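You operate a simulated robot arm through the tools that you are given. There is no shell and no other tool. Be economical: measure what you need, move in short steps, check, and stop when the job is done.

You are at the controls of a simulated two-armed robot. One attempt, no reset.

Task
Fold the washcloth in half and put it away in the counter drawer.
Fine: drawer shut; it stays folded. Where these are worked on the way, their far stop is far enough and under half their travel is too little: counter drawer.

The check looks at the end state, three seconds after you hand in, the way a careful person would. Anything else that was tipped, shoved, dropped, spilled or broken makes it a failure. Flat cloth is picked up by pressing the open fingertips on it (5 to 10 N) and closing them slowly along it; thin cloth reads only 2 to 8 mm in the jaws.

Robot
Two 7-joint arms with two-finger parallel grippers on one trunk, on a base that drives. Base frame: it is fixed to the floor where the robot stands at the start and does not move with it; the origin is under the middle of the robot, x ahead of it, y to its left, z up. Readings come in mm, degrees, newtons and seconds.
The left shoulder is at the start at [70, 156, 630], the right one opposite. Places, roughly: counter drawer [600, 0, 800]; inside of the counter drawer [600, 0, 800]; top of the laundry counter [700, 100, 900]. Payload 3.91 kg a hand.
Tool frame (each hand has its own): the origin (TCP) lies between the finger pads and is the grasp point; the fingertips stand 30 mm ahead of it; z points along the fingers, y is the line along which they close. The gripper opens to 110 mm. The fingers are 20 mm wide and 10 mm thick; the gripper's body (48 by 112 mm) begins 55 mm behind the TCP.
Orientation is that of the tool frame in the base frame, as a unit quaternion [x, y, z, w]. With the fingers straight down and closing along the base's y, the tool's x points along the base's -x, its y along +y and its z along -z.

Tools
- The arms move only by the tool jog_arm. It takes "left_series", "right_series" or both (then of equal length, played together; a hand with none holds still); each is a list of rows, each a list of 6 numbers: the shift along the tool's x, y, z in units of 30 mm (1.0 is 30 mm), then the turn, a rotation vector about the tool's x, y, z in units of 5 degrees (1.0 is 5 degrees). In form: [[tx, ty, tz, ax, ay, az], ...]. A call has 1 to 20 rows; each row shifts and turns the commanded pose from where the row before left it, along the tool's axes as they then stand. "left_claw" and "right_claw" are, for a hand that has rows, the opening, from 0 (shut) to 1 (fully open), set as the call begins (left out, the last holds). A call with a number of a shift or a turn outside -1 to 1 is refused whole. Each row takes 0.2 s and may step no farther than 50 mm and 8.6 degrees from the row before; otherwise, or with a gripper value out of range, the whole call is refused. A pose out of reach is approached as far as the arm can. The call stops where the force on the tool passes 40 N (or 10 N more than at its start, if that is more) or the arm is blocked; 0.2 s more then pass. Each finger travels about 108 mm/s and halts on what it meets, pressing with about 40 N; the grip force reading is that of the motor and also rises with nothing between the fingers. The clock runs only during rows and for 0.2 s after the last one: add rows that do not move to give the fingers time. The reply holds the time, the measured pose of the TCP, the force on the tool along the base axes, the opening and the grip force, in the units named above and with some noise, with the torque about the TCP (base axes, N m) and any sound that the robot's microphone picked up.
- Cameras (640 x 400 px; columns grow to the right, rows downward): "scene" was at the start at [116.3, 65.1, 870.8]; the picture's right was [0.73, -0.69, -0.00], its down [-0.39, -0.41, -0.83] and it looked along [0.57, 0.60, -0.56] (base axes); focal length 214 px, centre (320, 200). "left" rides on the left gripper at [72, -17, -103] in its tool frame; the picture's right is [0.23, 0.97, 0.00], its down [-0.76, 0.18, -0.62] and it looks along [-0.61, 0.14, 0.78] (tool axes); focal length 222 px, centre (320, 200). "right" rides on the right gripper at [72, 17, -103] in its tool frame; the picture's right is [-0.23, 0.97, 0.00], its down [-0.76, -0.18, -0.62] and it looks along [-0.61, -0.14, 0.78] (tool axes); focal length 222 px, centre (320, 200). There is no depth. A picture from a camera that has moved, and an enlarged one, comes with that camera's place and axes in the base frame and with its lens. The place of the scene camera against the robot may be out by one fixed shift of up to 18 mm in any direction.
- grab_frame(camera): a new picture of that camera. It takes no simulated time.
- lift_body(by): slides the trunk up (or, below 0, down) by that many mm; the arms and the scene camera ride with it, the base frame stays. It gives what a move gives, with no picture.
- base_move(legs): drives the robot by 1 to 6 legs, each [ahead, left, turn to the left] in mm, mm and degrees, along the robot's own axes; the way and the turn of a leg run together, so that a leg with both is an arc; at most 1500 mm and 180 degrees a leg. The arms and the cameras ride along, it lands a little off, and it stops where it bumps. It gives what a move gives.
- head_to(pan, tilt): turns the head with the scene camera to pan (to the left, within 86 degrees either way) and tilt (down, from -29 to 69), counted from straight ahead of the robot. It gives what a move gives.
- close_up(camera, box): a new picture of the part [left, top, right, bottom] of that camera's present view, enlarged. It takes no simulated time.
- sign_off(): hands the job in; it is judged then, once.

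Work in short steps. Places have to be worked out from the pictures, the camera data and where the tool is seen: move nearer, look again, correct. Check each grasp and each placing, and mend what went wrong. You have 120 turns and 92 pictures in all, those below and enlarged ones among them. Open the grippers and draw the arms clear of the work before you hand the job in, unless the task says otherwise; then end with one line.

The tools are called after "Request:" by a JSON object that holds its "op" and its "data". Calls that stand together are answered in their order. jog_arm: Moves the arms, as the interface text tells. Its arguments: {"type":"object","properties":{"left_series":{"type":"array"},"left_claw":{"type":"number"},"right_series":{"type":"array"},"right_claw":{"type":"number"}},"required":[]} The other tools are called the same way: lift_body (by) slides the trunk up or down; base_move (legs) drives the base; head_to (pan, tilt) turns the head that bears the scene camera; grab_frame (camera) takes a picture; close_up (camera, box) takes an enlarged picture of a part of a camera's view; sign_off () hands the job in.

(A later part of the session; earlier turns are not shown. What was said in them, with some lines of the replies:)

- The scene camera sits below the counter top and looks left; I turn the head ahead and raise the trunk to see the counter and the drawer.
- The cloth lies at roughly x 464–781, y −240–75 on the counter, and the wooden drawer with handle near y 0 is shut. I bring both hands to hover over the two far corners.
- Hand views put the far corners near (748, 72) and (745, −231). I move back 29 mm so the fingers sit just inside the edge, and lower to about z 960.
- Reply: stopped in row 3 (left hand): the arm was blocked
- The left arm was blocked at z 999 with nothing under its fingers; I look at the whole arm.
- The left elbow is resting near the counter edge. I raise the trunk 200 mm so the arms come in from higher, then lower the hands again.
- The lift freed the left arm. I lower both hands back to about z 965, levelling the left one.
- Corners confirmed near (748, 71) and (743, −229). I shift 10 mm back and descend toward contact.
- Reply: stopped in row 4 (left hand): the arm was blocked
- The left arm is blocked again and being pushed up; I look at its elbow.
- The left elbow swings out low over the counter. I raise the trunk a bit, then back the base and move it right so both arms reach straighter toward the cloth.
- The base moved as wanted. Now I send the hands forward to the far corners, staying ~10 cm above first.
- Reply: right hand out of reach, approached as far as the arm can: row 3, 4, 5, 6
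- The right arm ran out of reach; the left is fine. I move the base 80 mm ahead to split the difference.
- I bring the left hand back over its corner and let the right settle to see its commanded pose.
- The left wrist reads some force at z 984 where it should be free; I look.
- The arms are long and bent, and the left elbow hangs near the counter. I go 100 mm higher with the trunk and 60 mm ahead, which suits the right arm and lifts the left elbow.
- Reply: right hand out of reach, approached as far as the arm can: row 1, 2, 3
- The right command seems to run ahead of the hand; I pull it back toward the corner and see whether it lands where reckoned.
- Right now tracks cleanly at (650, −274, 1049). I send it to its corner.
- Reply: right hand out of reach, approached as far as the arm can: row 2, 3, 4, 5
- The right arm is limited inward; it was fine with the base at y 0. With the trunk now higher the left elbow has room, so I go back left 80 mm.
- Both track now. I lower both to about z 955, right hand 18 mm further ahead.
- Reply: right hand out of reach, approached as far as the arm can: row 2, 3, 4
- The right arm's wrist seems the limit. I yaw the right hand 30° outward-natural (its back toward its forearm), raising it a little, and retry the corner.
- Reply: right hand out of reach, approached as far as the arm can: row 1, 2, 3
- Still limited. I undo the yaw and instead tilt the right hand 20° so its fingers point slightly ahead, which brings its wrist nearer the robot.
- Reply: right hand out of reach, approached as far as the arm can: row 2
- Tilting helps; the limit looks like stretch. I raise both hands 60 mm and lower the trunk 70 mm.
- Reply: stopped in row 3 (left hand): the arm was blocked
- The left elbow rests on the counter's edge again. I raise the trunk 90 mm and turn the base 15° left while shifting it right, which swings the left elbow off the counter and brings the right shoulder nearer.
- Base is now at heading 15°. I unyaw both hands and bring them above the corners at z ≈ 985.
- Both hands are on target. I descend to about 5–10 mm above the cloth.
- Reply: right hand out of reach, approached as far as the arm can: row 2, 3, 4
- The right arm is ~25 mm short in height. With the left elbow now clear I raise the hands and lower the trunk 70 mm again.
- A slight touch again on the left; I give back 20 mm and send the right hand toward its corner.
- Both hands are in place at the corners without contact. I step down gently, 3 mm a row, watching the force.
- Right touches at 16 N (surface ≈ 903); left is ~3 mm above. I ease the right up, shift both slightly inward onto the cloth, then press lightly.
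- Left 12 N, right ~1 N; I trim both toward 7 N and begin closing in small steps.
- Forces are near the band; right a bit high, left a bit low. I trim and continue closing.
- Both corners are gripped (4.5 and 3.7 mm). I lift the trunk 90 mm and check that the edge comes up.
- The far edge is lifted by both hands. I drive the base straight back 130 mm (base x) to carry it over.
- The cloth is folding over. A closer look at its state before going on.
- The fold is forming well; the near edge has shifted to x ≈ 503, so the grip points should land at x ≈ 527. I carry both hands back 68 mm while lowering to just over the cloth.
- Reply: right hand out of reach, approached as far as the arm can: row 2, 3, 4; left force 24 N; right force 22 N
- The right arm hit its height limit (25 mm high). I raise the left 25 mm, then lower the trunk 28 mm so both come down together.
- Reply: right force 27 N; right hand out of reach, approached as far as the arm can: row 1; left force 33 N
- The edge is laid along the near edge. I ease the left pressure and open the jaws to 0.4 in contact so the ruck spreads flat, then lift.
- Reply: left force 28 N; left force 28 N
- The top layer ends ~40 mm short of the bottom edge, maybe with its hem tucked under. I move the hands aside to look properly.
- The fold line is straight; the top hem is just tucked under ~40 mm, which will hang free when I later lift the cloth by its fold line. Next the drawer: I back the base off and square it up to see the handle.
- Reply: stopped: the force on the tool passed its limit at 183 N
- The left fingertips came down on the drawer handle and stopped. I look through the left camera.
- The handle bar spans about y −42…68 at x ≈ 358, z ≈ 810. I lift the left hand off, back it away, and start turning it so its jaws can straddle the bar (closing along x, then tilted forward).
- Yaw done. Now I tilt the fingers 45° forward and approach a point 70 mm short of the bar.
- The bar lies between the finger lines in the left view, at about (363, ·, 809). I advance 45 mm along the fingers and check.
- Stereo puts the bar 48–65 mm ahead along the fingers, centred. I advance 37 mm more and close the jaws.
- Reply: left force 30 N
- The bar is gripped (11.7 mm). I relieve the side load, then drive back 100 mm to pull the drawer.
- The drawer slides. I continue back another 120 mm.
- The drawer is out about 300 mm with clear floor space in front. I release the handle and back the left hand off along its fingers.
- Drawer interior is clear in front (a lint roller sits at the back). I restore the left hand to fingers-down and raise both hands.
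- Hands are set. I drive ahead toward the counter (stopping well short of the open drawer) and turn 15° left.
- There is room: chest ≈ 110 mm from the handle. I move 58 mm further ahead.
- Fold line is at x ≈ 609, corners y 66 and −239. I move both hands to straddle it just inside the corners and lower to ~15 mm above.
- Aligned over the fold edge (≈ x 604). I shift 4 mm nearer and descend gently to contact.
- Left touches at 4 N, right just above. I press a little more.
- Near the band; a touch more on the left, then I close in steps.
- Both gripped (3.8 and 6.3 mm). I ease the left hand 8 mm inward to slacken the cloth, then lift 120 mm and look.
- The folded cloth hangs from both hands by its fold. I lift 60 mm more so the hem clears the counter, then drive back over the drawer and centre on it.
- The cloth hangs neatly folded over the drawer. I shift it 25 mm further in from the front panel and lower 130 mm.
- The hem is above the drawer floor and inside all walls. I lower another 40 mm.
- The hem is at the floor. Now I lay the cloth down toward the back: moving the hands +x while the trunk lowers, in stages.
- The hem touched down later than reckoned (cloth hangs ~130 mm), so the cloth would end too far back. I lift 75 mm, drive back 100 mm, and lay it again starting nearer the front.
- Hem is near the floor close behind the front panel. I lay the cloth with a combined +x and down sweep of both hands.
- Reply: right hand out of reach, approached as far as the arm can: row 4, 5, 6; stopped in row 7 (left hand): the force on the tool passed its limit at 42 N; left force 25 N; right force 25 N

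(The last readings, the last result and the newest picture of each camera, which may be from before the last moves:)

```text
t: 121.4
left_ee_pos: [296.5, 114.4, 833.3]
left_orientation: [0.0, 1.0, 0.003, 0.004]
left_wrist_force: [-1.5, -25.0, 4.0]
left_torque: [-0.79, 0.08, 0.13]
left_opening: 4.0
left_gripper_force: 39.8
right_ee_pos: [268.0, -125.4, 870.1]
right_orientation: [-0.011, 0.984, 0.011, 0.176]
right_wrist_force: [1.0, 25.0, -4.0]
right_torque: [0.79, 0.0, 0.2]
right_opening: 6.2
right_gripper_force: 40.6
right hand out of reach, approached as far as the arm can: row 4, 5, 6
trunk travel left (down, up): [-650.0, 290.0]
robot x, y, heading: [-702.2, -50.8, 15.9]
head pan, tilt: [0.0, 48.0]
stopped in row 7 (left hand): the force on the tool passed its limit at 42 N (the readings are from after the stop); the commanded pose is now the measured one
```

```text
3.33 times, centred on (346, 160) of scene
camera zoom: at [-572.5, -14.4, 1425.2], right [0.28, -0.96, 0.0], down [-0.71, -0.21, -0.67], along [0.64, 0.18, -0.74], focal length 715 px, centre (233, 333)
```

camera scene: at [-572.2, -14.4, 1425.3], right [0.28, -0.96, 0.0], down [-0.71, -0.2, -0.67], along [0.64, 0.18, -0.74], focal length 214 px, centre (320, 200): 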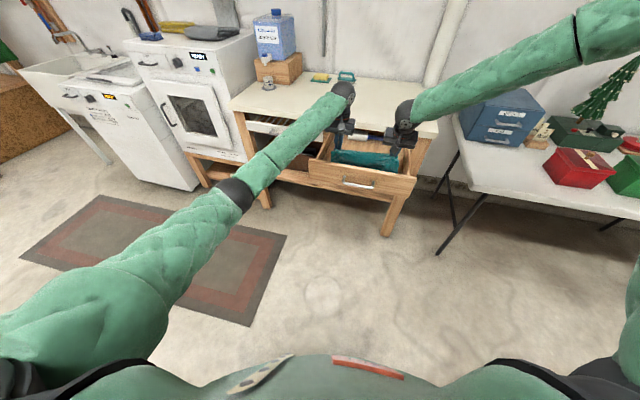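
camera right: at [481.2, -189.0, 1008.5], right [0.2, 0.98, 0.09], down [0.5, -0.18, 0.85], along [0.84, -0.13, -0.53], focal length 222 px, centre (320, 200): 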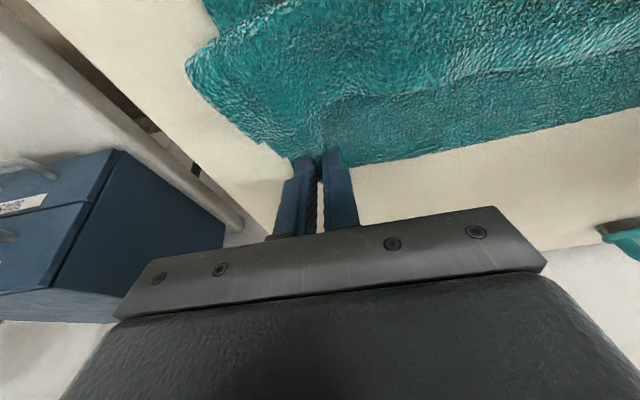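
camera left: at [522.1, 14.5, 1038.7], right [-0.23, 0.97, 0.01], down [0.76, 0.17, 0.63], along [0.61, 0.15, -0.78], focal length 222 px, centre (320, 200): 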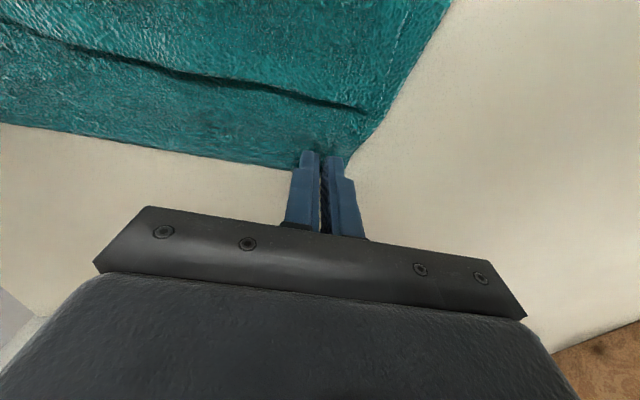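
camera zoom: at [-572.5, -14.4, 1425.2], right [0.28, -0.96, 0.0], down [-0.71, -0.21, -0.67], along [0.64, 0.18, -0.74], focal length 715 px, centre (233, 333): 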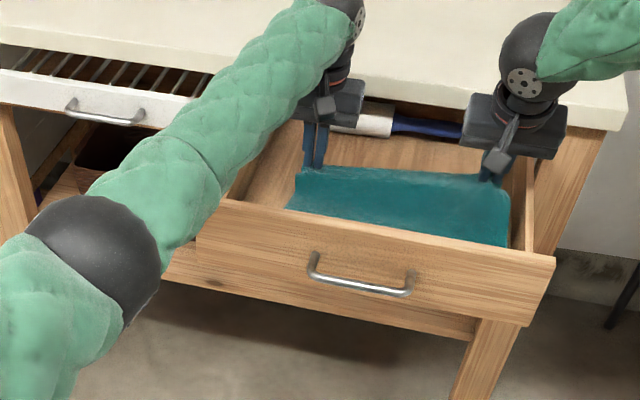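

The right arm ran out of downward reach and pulled sideways. I raise the left to match, slacken it inward, then bring both down with the trunk.

Request:
{"op": "jog_arm", "data": {"left_series": [[0.1, -0.2, -0.6, 0, 0, 0], [0.1, -0.2, -0.6, 0, 0, 0]], "right_series": [[0, 0.15, -0.1, 0, 0, 0], [0, 0.15, 0, 0, 0, 0]]}}

Request:
{"op": "lift_body", "data": {"by": -30}}

Request:
{"op": "close_up", "data": {"camera": "scene", "box": [218, 90, 442, 230]}}

```text
t: 122.0
left_ee_pos: [289.6, 107.9, 865.6]
left_orientation: [-0.003, 1.0, 0.004, 0.002]
left_wrist_force: [0.6, -4.8, -0.1]
left_torque: [-0.16, -0.01, 0.04]
left_opening: 3.6
left_gripper_force: 40.4
right_ee_pos: [266.4, -122.0, 875.3]
right_orientation: [-0.009, 0.984, 0.008, 0.176]
right_wrist_force: [0.2, 4.7, -0.9]
right_torque: [0.14, -0.03, 0.07]
right_opening: 6.0
right_gripper_force: 39.8
right hand out of reach, approached as far as the arm can: row 2
trunk travel left (down, up): [-650.0, 290.0]
robot x, y, heading: [-701.6, -52.1, 16.1]
head pan, tilt: [0.0, 48.0]
```

```text
t: 122.7
left_ee_pos: [291.6, 106.6, 837.3]
left_orientation: [-0.002, 1.0, 0.005, 0.004]
left_wrist_force: [-0.6, -2.2, 0.5]
left_torque: [-0.06, -0.01, -0.03]
left_opening: 3.6
left_gripper_force: 40.3
right_ee_pos: [265.4, -122.1, 843.8]
right_orientation: [-0.011, 0.984, 0.009, 0.175]
right_wrist_force: [0.7, 2.5, -0.3]
right_torque: [0.11, -0.03, 0.06]
right_opening: 6.0
right_gripper_force: 39.7
trunk travel left (down, up): [-620.0, 320.0]
robot x, y, heading: [-702.1, -52.1, 16.0]
head pan, tilt: [0.0, 48.0]
```

```text
2.86 times, centred on (330, 160) of scene
camera zoom: at [-573.1, -14.4, 1395.5], right [0.28, -0.96, 0.0], down [-0.71, -0.21, -0.67], along [0.64, 0.18, -0.74], focal length 613 px, centre (291, 314)
```

zoom: 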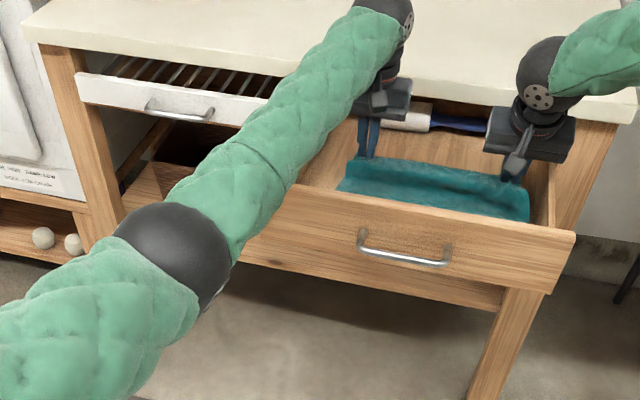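

Nearly down. I bring the right hand 15 mm ahead to square up and lower 15 mm more.

Request:
{"op": "jog_arm", "data": {"left_series": [[0, 0, 0, 0, 0, 0], [0, 0, 0, 0, 0, 0]], "right_series": [[-0.25, 0.05, 0.09, 0, 0, 0], [-0.25, 0.05, 0.09, 0, 0, 0]]}}

Request:
{"op": "lift_body", "data": {"by": -18}}

```text
t: 123.3
left_ee_pos: [289.1, 105.8, 837.2]
left_orientation: [-0.001, 1.0, 0.004, 0.003]
left_wrist_force: [0.5, -4.4, 0.3]
left_torque: [-0.14, -0.01, 0.06]
left_opening: 3.5
left_gripper_force: 40.1
right_ee_pos: [275.1, -123.5, 850.0]
right_orientation: [-0.011, 0.985, 0.009, 0.174]
right_wrist_force: [0.2, 4.6, 0.3]
right_torque: [0.13, -0.02, 0.05]
right_opening: 5.8
right_gripper_force: 39.8
right hand out of reach, approached as far as the arm can: row 1, 2
trunk travel left (down, up): [-620.0, 320.0]
robot x, y, heading: [-699.9, -51.6, 15.8]
head pan, tilt: [0.0, 48.0]
```

```text
t: 124.0
left_ee_pos: [289.3, 105.6, 819.5]
left_orientation: [-0.002, 1.0, 0.003, 0.004]
left_wrist_force: [0.7, -4.5, 0.3]
left_torque: [-0.12, 0.03, 0.05]
left_opening: 3.8
left_gripper_force: 40.2
right_ee_pos: [275.1, -124.2, 833.5]
right_orientation: [-0.01, 0.984, 0.01, 0.176]
right_wrist_force: [0.1, 5.3, 0.7]
right_torque: [0.13, 0.01, 0.08]
right_opening: 5.9
right_gripper_force: 40.0
trunk travel left (down, up): [-602.0, 338.0]
robot x, y, heading: [-701.6, -49.7, 16.3]
head pan, tilt: [0.0, 48.0]
```

Tips are ~1 cm above the drawer floor. I release by opening the jaws part way, then lift clear and look.

Request:
{"op": "jog_arm", "data": {"left_series": [[0, 0, 0, 0, 0, 0], [0, 0, 0, 0, 0, 0], [0, 0, 0, 0, 0, 0]], "right_series": [[0, 0, 0, 0, 0, 0], [0, 0, 0, 0, 0, 0], [0, 0, 0, 0, 0, 0]], "left_claw": 0.25, "right_claw": 0.25}}

Request:
{"op": "lift_body", "data": {"by": 200}}

Request:
{"op": "grab_frame", "data": {"camera": "left"}}

Request:
{"op": "close_up", "data": {"camera": "scene", "box": [250, 120, 442, 240]}}

```text
t: 124.8
left_ee_pos: [290.9, 106.9, 818.2]
left_orientation: [-0.002, 1.0, 0.003, 0.002]
left_wrist_force: [-0.1, 0.5, 1.2]
left_torque: [0.02, 0.0, -0.02]
left_opening: 27.7
left_gripper_force: 0.1
right_ee_pos: [277.2, -125.2, 832.1]
right_orientation: [-0.01, 0.984, 0.009, 0.176]
right_wrist_force: [-0.1, -0.5, 0.0]
right_torque: [-0.02, 0.02, 0.01]
right_opening: 27.6
right_gripper_force: 0.1
trunk travel left (down, up): [-602.0, 338.0]
robot x, y, heading: [-702.5, -50.7, 16.1]
head pan, tilt: [0.0, 48.0]
```

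```text
t: 126.9
left_ee_pos: [290.4, 106.9, 1018.3]
left_orientation: [-0.002, 1.0, 0.003, 0.004]
left_wrist_force: [0.2, 0.7, 1.0]
left_torque: [-0.01, -0.01, 0.03]
left_opening: 27.6
left_gripper_force: 0.0
right_ee_pos: [276.3, -124.3, 1033.0]
right_orientation: [-0.011, 0.984, 0.009, 0.176]
right_wrist_force: [0.5, 0.3, -0.3]
right_torque: [0.01, 0.0, -0.01]
right_opening: 27.5
right_gripper_force: 0.0
trunk travel left (down, up): [-802.0, 138.0]
robot x, y, heading: [-701.5, -50.1, 15.8]
head pan, tilt: [0.0, 48.0]
```

```text
25 pictures are left
camera left: at [217.3, 89.5, 1120.3], right [-0.23, 0.97, 0.01], down [0.76, 0.18, 0.63], along [0.61, 0.15, -0.78], focal length 222 px, centre (320, 200)
```

left: 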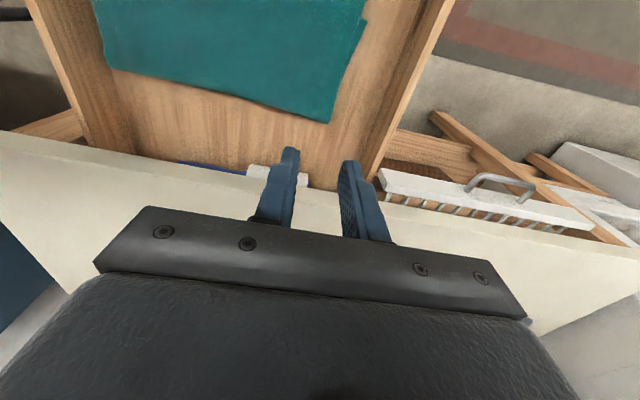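

```text
3.33 times, centred on (346, 180) of scene
camera zoom: at [-571.9, -14.3, 1577.1], right [0.28, -0.96, 0.0], down [-0.71, -0.21, -0.67], along [0.64, 0.18, -0.74], focal length 715 px, centre (233, 267)
```

zoom: 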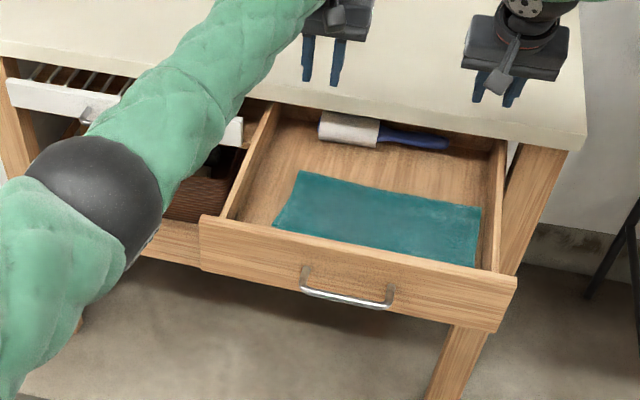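

The cloth lies flat and folded in the drawer. I raise the trunk to look over the front panel at its near edge.

Request:
{"op": "lift_body", "data": {"by": 130}}

Request:
{"op": "close_up", "data": {"camera": "scene", "box": [290, 160, 418, 240]}}

Request:
{"op": "grab_frame", "data": {"camera": "left"}}

```text
t: 128.5
left_ee_pos: [288.9, 106.2, 1147.7]
left_orientation: [-0.002, 1.0, 0.004, 0.003]
left_wrist_force: [0.2, -0.1, 0.1]
left_torque: [-0.02, 0.0, 0.0]
left_opening: 27.8
left_gripper_force: 0.1
right_ee_pos: [275.9, -124.4, 1162.3]
right_orientation: [-0.01, 0.984, 0.01, 0.175]
right_wrist_force: [-0.4, -0.8, -0.6]
right_torque: [0.01, 0.02, -0.01]
right_opening: 27.5
right_gripper_force: 0.0
trunk travel left (down, up): [-932.0, 8.0]
robot x, y, heading: [-701.4, -49.7, 15.8]
head pan, tilt: [0.0, 48.0]
```

```text
5.00 times, centred on (354, 200) of scene
camera zoom: at [-571.8, -14.3, 1707.1], right [0.28, -0.96, 0.0], down [-0.71, -0.21, -0.67], along [0.64, 0.18, -0.74], focal length 1072 px, centre (150, 200)
```

zoom: 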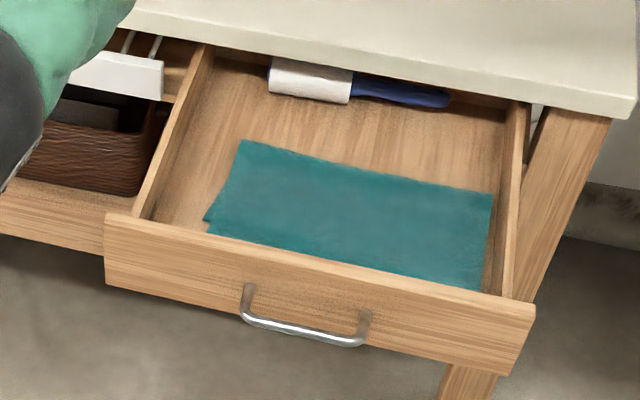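

```text
22 pictures are left
camera left: at [217.4, 89.5, 1250.2], right [-0.23, 0.97, 0.01], down [0.76, 0.18, 0.63], along [0.61, 0.15, -0.78], focal length 222 px, centre (320, 200)
```

left: 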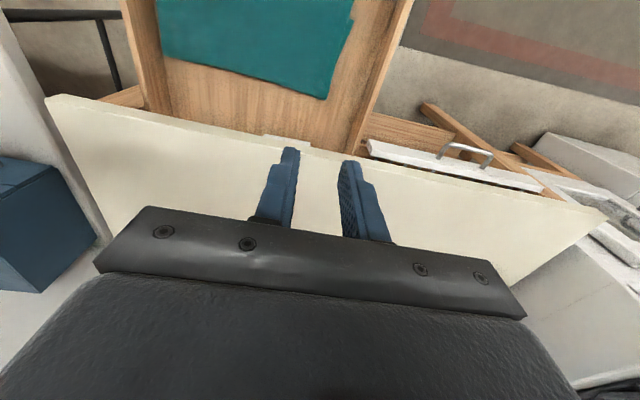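

The cloth is well placed. Now to shut the drawer: I square the base, retract both hands, and bring the left hand in front of the handle.

Request:
{"op": "base_move", "data": {"legs": [[0, 0, -16]]}}

Request:
{"op": "jog_arm", "data": {"left_series": [[0, 0, 0, 0, 0, -0.8], [0, 0, 0, 0, 0, -0.8], [0, 0, 0, 0, 0, -0.8], [0, 0, 0, 0, 0, -0.8], [0.9, 0.6, 0, 0, 0, 0], [0.9, 0.6, 0, 0, 0, 0], [0.9, 0.6, 0, 0, 0, 0], [0.9, 0.6, 0, 0, 0, 0], [0.9, 0.6, 0, 0, 0, 0], [0.9, 0.6, 0, 0, 0, 0], [0.9, 0.6, 0, 0, 0, 0], [0.9, 0.6, 0, 0, 0, 0], [0.9, 0.6, 0, 0, 0, 0], [0.9, 0.6, 0, 0, 0, 0], [0, 0, 0, 0, 0, 0]], "right_series": [[0, 0, 0, 0, 0, 0], [0, 0, 0, 0, 0, 0], [0, 0, 0, 0, 0, 0], [0, 0, 0, 0, 0, 0], [0.9, 0, -0.3, 0, 0, 0], [0.9, 0, -0.3, 0, 0, 0], [0.9, 0, -0.3, 0, 0, 0], [0.9, 0, -0.3, 0, 0, 0], [0.9, 0, -0.3, 0, 0, 0], [0.9, 0, -0.3, 0, 0, 0], [0.9, 0, -0.3, 0, 0, 0], [0.9, 0, -0.3, 0, 0, 0], [0.9, 0, -0.3, 0, 0, 0], [0, 0, 0, 0, 0, 0], [0, 0, 0, 0, 0, 0]], "left_claw": 0}}

Request:
{"op": "head_to", "data": {"pan": 5, "tilt": 45}}

Request:
{"op": "grab_frame", "data": {"camera": "scene"}}

```text
t: 129.8
left_ee_pos: [296.1, -170.4, 1147.7]
left_orientation: [0.136, 0.991, 0.003, 0.003]
left_wrist_force: [-0.1, 0.5, -0.1]
left_torque: [0.0, -0.02, -0.04]
left_opening: 27.3
left_gripper_force: 0.0
right_ee_pos: [220.2, -388.5, 1162.0]
right_orientation: [0.126, 0.976, -0.015, 0.175]
right_wrist_force: [0.7, -0.8, -1.1]
right_torque: [0.01, -0.01, 0.01]
right_opening: 27.6
right_gripper_force: 0.1
trunk travel left (down, up): [-932.0, 8.0]
robot x, y, heading: [-701.9, -52.9, 0.2]
head pan, tilt: [0.0, 48.0]
```

```text
t: 133.0
left_ee_pos: [24.1, 8.9, 1147.8]
left_orientation: [-0.003, 1.0, 0.004, 0.004]
left_wrist_force: [-0.4, 0.3, 0.0]
left_torque: [-0.02, 0.01, 0.03]
left_opening: 0.0
left_gripper_force: 37.7
right_ee_pos: [-26.9, -324.2, 1153.8]
right_orientation: [0.125, 0.976, -0.015, 0.175]
right_wrist_force: [0.6, -0.1, -0.1]
right_torque: [0.01, -0.01, 0.02]
right_opening: 27.2
right_gripper_force: 0.0
trunk travel left (down, up): [-932.0, 8.0]
robot x, y, heading: [-700.7, -51.1, 0.3]
head pan, tilt: [0.0, 48.0]
```

```text
t: 133.7
left_ee_pos: [25.0, 8.4, 1147.2]
left_orientation: [-0.004, 1.0, 0.003, 0.004]
left_wrist_force: [0.0, 0.5, 1.0]
left_torque: [-0.02, 0.0, 0.02]
left_opening: 0.0
left_gripper_force: 37.6
right_ee_pos: [-27.5, -325.0, 1153.8]
right_orientation: [0.125, 0.976, -0.016, 0.176]
right_wrist_force: [0.1, 0.4, -0.4]
right_torque: [0.0, 0.01, 0.0]
right_opening: 27.7
right_gripper_force: 0.1
trunk travel left (down, up): [-932.0, 8.0]
robot x, y, heading: [-703.2, -50.6, 0.0]
head pan, tilt: [5.0, 45.0]
```

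```text
21 pictures are left
camera scene: at [-564.9, -42.9, 1711.4], right [0.09, -1.0, 0.0], down [-0.7, -0.06, -0.71], along [0.7, 0.06, -0.71], focal length 214 px, centre (320, 200)
```

scene: 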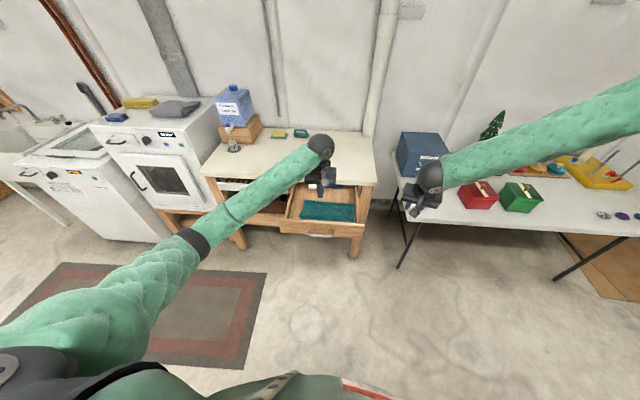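

The left fist is in front of the drawer. I shift it a bit further back, then lower the trunk so the fingers stand level with the handle.

Request:
{"op": "jog_arm", "data": {"left_series": [[0.35, 0.15, 0, 0, 0, 0]]}}

Request:
{"op": "lift_body", "data": {"by": -250}}

Request:
{"op": "close_up", "data": {"camera": "scene", "box": [250, 140, 410, 240]}}

```text
t: 134.1
left_ee_pos: [12.5, 13.1, 1147.7]
left_orientation: [-0.004, 1.0, 0.003, 0.005]
left_wrist_force: [0.4, 0.3, 0.1]
left_torque: [-0.03, -0.01, -0.03]
left_opening: 0.0
left_gripper_force: 37.8
right_ee_pos: [-29.0, -323.3, 1155.3]
right_orientation: [0.126, 0.976, -0.016, 0.175]
right_wrist_force: [-0.8, 0.5, -0.4]
right_torque: [-0.01, 0.0, -0.06]
right_opening: 27.4
right_gripper_force: 0.1
trunk travel left (down, up): [-932.0, 8.0]
robot x, y, heading: [-706.2, -49.1, -0.1]
head pan, tilt: [5.0, 45.0]
```

```text
t: 136.7
left_ee_pos: [12.6, 13.5, 897.0]
left_orientation: [-0.003, 1.0, 0.002, 0.005]
left_wrist_force: [0.0, 0.5, -0.2]
left_torque: [0.02, -0.03, -0.01]
left_opening: 0.1
left_gripper_force: 37.8
right_ee_pos: [-27.9, -324.2, 904.6]
right_orientation: [0.125, 0.976, -0.014, 0.176]
right_wrist_force: [-0.8, -0.3, -0.5]
right_torque: [0.01, -0.02, -0.01]
right_opening: 27.6
right_gripper_force: 0.0
trunk travel left (down, up): [-682.0, 258.0]
robot x, y, heading: [-704.0, -49.0, 0.4]
head pan, tilt: [5.0, 45.0]
```

```text
4.00 times, centred on (330, 190) of scene
camera zoom: at [-565.5, -42.4, 1461.6], right [0.09, -1.0, 0.0], down [-0.7, -0.06, -0.71], along [0.7, 0.06, -0.71], focal length 858 px, centre (280, 240)
```

zoom: 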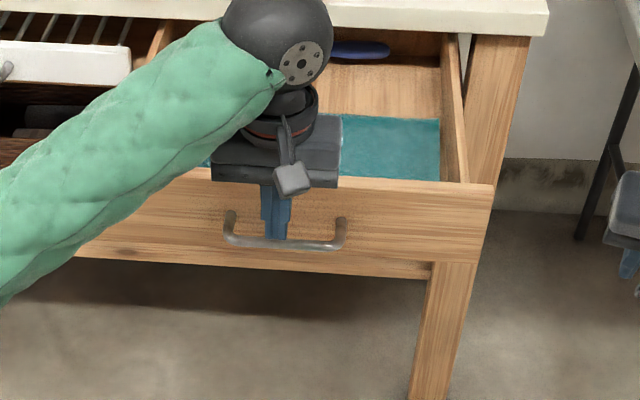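

Centred on the handle. I lower 78 mm more while checking force, then raise the right hand out of the way.

Request:
{"op": "lift_body", "data": {"by": -78}}

Request:
{"op": "jog_arm", "data": {"right_series": [[-0.3, 0, -0.9, 0, 0, 0], [-0.3, 0, -0.9, 0, 0, 0], [-0.3, 0, -0.9, 0, 0, 0], [-0.3, 0, -0.9, 0, 0, 0], [-0.3, 0, -0.9, 0, 0, 0], [-0.3, 0, -0.9, 0, 0, 0], [-0.3, 0, -0.9, 0, 0, 0], [-0.3, 0, -0.9, 0, 0, 0]]}}

Request:
{"op": "grab_frame", "data": {"camera": "left"}}

```text
t: 137.8
left_ee_pos: [13.0, 13.8, 820.2]
left_orientation: [-0.003, 1.0, 0.002, 0.004]
left_wrist_force: [-0.2, 0.4, -0.2]
left_torque: [0.0, 0.03, -0.01]
left_opening: 0.0
left_gripper_force: 37.9
right_ee_pos: [-27.5, -322.8, 827.1]
right_orientation: [0.125, 0.976, -0.015, 0.175]
right_wrist_force: [0.4, -0.1, 0.4]
right_torque: [0.03, 0.0, 0.01]
right_opening: 27.6
right_gripper_force: 0.1
trunk travel left (down, up): [-604.0, 336.0]
robot x, y, heading: [-700.3, -53.1, 0.1]
head pan, tilt: [5.0, 45.0]
```

```text
t: 139.6
left_ee_pos: [12.0, 14.1, 819.6]
left_orientation: [-0.003, 1.0, 0.002, 0.005]
left_wrist_force: [0.3, 0.0, 0.4]
left_torque: [0.0, 0.02, -0.01]
left_opening: 0.0
left_gripper_force: 37.1
right_ee_pos: [-36.2, -325.5, 1057.2]
right_orientation: [0.126, 0.976, -0.016, 0.175]
right_wrist_force: [-0.2, 0.4, 1.3]
right_torque: [0.0, 0.0, 0.01]
right_opening: 27.6
right_gripper_force: 0.0
trunk travel left (down, up): [-604.0, 336.0]
robot x, y, heading: [-700.7, -54.0, 0.2]
head pan, tilt: [5.0, 45.0]
```

```text
19 pictures are left
camera left: at [-60.8, -3.0, 922.4], right [-0.23, 0.97, 0.0], down [0.76, 0.18, 0.63], along [0.61, 0.15, -0.78], focal length 222 px, centre (320, 200)
```

left: 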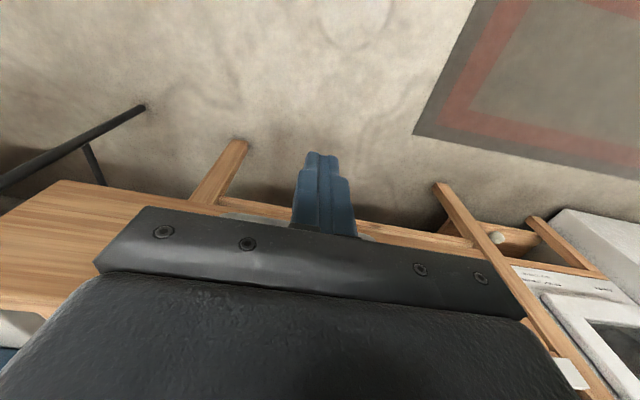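

The fist is in front of the bar. I drive ahead 250 mm to push the drawer in.

Request:
{"op": "base_move", "data": {"legs": [[150, 0, 0]]}}

Request:
{"op": "grab_frame", "data": {"camera": "scene"}}

```text
t: 141.0
left_ee_pos: [166.7, 12.9, 818.1]
left_orientation: [-0.002, 1.0, 0.003, 0.004]
left_wrist_force: [0.5, 0.1, 0.0]
left_torque: [0.03, 0.01, 0.01]
left_opening: 0.0
left_gripper_force: 37.4
right_ee_pos: [117.6, -328.0, 1054.1]
right_orientation: [0.127, 0.977, -0.016, 0.174]
right_wrist_force: [-0.4, 0.9, -0.9]
right_torque: [0.01, 0.02, -0.01]
right_opening: 27.6
right_gripper_force: 0.1
trunk travel left (down, up): [-604.0, 336.0]
robot x, y, heading: [-549.6, -49.5, 0.2]
head pan, tilt: [5.0, 45.0]
```

```text
18 pictures are left
camera scene: at [-411.0, -42.2, 1383.3], right [0.09, -1.0, 0.0], down [-0.71, -0.06, -0.71], along [0.7, 0.06, -0.71], focal length 214 px, centre (320, 200)
```

scene: 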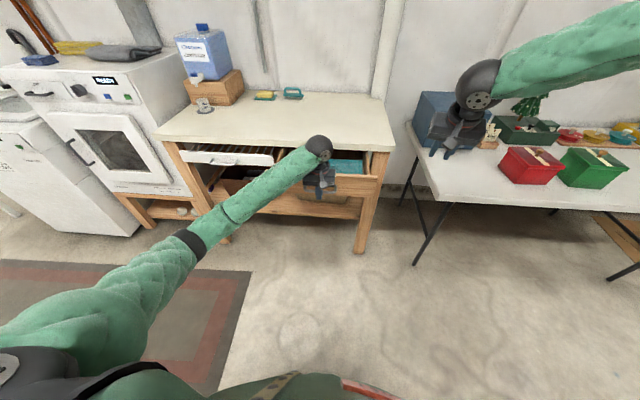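

The drawer is sliding in. Another 120 mm.

Request:
{"op": "base_move", "data": {"legs": [[120, 0, 0]]}}

Request:
{"op": "grab_frame", "data": {"camera": "scene"}}

```text
t: 142.2
left_ee_pos: [287.6, 12.0, 819.7]
left_orientation: [-0.003, 1.0, 0.003, 0.004]
left_wrist_force: [-0.1, -0.4, 0.2]
left_torque: [0.02, 0.04, 0.01]
left_opening: 0.0
left_gripper_force: 37.8
right_ee_pos: [237.7, -326.9, 1055.2]
right_orientation: [0.127, 0.976, -0.016, 0.174]
right_wrist_force: [-1.0, -0.3, 0.1]
right_torque: [0.01, -0.03, 0.01]
right_opening: 27.6
right_gripper_force: 0.1
trunk travel left (down, up): [-604.0, 336.0]
robot x, y, heading: [-432.5, -47.3, 0.0]
head pan, tilt: [5.0, 45.0]
```

```text
17 pictures are left
camera scene: at [-290.3, -41.9, 1383.3], right [0.09, -1.0, 0.0], down [-0.71, -0.06, -0.71], along [0.7, 0.06, -0.71], focal length 214 px, centre (320, 200)
```

scene: 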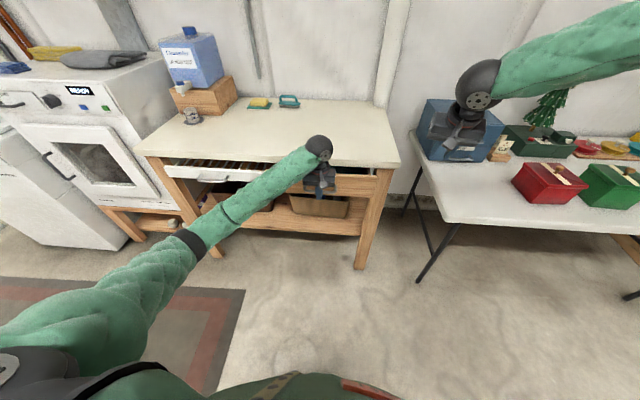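

About 60 mm remain. I push 50 mm, then small steps while watching force.

Request:
{"op": "base_move", "data": {"legs": [[50, 0, 0]]}}

Request:
{"op": "close_up", "data": {"camera": "scene", "box": [230, 140, 390, 240]}}

```text
t: 143.2
left_ee_pos: [338.9, 12.1, 817.5]
left_orientation: [-0.002, 1.0, 0.004, 0.002]
left_wrist_force: [0.5, -0.2, 0.5]
left_torque: [0.02, 0.02, -0.01]
left_opening: 0.0
left_gripper_force: 37.9
right_ee_pos: [288.3, -327.9, 1053.4]
right_orientation: [0.126, 0.977, -0.016, 0.174]
right_wrist_force: [1.2, -0.2, -0.5]
right_torque: [0.0, 0.05, 0.0]
right_opening: 27.7
right_gripper_force: 0.0
trunk travel left (down, up): [-604.0, 336.0]
robot x, y, heading: [-384.5, -50.3, 0.0]
head pan, tilt: [5.0, 45.0]
```

```text
4.00 times, centred on (310, 190) of scene
camera zoom: at [-239.5, -42.8, 1383.3], right [0.09, -1.0, 0.0], down [-0.71, -0.06, -0.71], along [0.7, 0.06, -0.71], focal length 858 px, centre (360, 240)
```

zoom: 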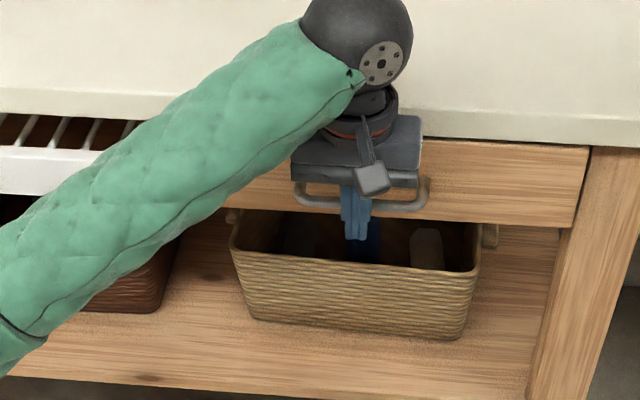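

Almost shut. I push the last millimetres with the arm in 3 mm rows so the force limit guards it.

Request:
{"op": "jog_arm", "data": {"left_series": [[-0.12, 0, 0, 0, 0, 0], [-0.12, 0, 0, 0, 0, 0], [-0.12, 0, 0, 0, 0, 0]]}}

Request:
{"op": "jog_arm", "data": {"left_series": [[-0.1, 0, 0, 0, 0, 0], [-0.1, 0, 0, 0, 0, 0], [-0.1, 0, 0, 0, 0, 0]]}}

```text
t: 144.1
left_ee_pos: [344.3, 13.0, 819.1]
left_orientation: [-0.001, 1.0, 0.004, 0.001]
left_wrist_force: [-18.3, 1.6, 4.6]
left_torque: [0.16, 0.11, 0.0]
left_opening: 0.0
left_gripper_force: 37.8
right_ee_pos: [285.9, -326.8, 1055.5]
right_orientation: [0.126, 0.976, -0.016, 0.174]
right_wrist_force: [-0.1, -0.7, 0.1]
right_torque: [0.03, 0.0, 0.02]
right_opening: 27.5
right_gripper_force: 0.1
trunk travel left (down, up): [-604.0, 336.0]
robot x, y, heading: [-381.1, -51.1, 0.3]
head pan, tilt: [5.0, 45.0]
stopped in row 3 (left hand): the force on the tool passed its limit at 46 N (the readings are from after the stop); the commanded pose is now the measured one
```

```text
t: 144.6
left_ee_pos: [345.3, 11.9, 819.4]
left_orientation: [0.001, 1.0, 0.004, -0.001]
left_wrist_force: [-22.1, 2.6, 6.7]
left_torque: [0.13, 0.11, -0.01]
left_opening: 0.0
left_gripper_force: 37.9
right_ee_pos: [285.5, -325.6, 1055.8]
right_orientation: [0.126, 0.976, -0.015, 0.175]
right_wrist_force: [0.6, -0.5, -0.7]
right_torque: [-0.02, 0.0, 0.0]
right_opening: 27.5
right_gripper_force: 0.1
trunk travel left (down, up): [-604.0, 336.0]
robot x, y, heading: [-379.5, -51.1, 0.2]
head pan, tilt: [5.0, 45.0]
stopped in row 2 (left hand): the force on the tool passed its limit at 45 N (the readings are from after the stop); the commanded pose is now the measured one
```

The drawer resists firmly – it is shut. I back away 250 mm, raise the hands, and inspect.

Request:
{"op": "base_move", "data": {"legs": [[-250, 0, 0]]}}

Request:
{"op": "lift_body", "data": {"by": 200}}

Request:
{"op": "jog_arm", "data": {"left_series": [[0, 0.9, 0, 0, 0, 0], [0, 0.9, 0, 0, 0, 0], [0, 0.9, 0, 0, 0, 0], [0, 0.9, 0, 0, 0, 0], [0, 0.9, 0, 0, 0, 0], [0, 0.9, 0, 0, 0, 0]], "right_series": [[0, 0, 0, 0, 0, 0], [0, 0, 0, 0, 0, 0], [0, 0, 0, 0, 0, 0], [0, 0, 0, 0, 0, 0], [0, 0, 0, 0, 0, 0], [0, 0, 0, 0, 0, 0]], "left_claw": 1, "right_claw": 1}}

Request:
{"op": "grab_frame", "data": {"camera": "scene"}}

Request:
{"op": "close_up", "data": {"camera": "scene", "box": [220, 130, 412, 250]}}

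```text
t: 146.4
left_ee_pos: [96.6, 10.8, 817.7]
left_orientation: [0.0, 1.0, 0.005, 0.0]
left_wrist_force: [0.2, 1.2, -0.8]
left_torque: [0.01, -0.03, -0.02]
left_opening: 0.0
left_gripper_force: 37.7
right_ee_pos: [35.6, -327.4, 1057.9]
right_orientation: [0.127, 0.976, -0.016, 0.175]
right_wrist_force: [0.7, 0.6, 1.1]
right_torque: [0.02, -0.02, 0.01]
right_opening: 27.7
right_gripper_force: 0.0
trunk travel left (down, up): [-604.0, 336.0]
robot x, y, heading: [-626.0, -50.6, -0.2]
head pan, tilt: [5.0, 45.0]
```

```text
t: 148.5
left_ee_pos: [96.5, 11.2, 1016.7]
left_orientation: [-0.001, 1.0, 0.004, -0.001]
left_wrist_force: [-1.3, -0.2, 0.8]
left_torque: [-0.01, 0.02, -0.01]
left_opening: 0.0
left_gripper_force: 37.4
right_ee_pos: [35.3, -327.6, 1254.9]
right_orientation: [0.127, 0.976, -0.016, 0.175]
right_wrist_force: [0.5, -0.8, -0.6]
right_torque: [0.02, 0.02, 0.0]
right_opening: 27.5
right_gripper_force: 0.0
trunk travel left (down, up): [-804.0, 136.0]
robot x, y, heading: [-627.7, -49.2, 0.1]
head pan, tilt: [5.0, 45.0]
```

```text
t: 149.9
left_ee_pos: [96.6, 173.7, 1017.9]
left_orientation: [0.0, 1.0, 0.003, 0.0]
left_wrist_force: [0.4, 0.2, -1.1]
left_torque: [0.02, 0.01, -0.02]
left_opening: 110.0
left_gripper_force: 0.1
right_ee_pos: [36.4, -326.4, 1257.2]
right_orientation: [0.126, 0.976, -0.015, 0.175]
right_wrist_force: [-0.8, -0.3, 1.0]
right_torque: [-0.04, 0.02, 0.01]
right_opening: 110.2
right_gripper_force: 0.1
trunk travel left (down, up): [-804.0, 136.0]
robot x, y, heading: [-626.2, -51.2, 0.2]
head pan, tilt: [5.0, 45.0]
```

```text
15 pictures are left
camera scene: at [-492.8, -41.9, 1583.5], right [0.09, -1.0, 0.0], down [-0.7, -0.06, -0.71], along [0.7, 0.06, -0.71], focal length 214 px, centre (320, 200)
```

scene: 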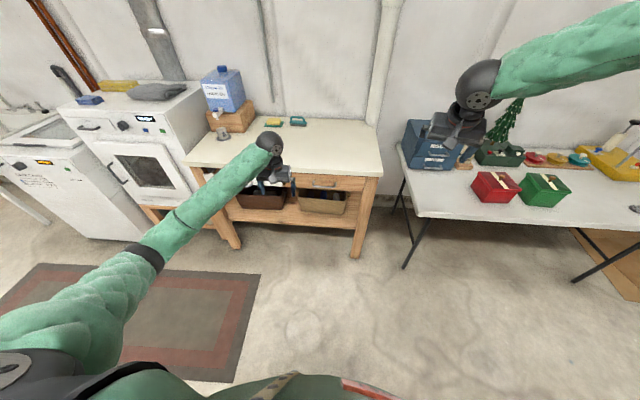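

```text
3.33 times, centred on (316, 190) of scene
camera zoom: at [-492.8, -41.9, 1583.5], right [0.09, -1.0, 0.0], down [-0.7, -0.06, -0.71], along [0.7, 0.06, -0.71], focal length 715 px, centre (333, 233)
```

zoom: 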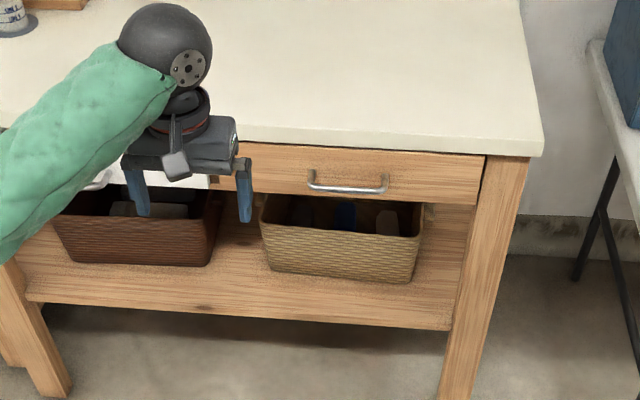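

The drawer is flush, the other items look unmoved, the grippers are open and both arms are clear. I hand the job in.

Request:
{"op": "sign_off", "data": {}}

```text
The job is handed in.
```

The washcloth is folded in half and lies flat in the counter drawer, and the drawer is shut; its two layers may be slightly out of line at the near edge.
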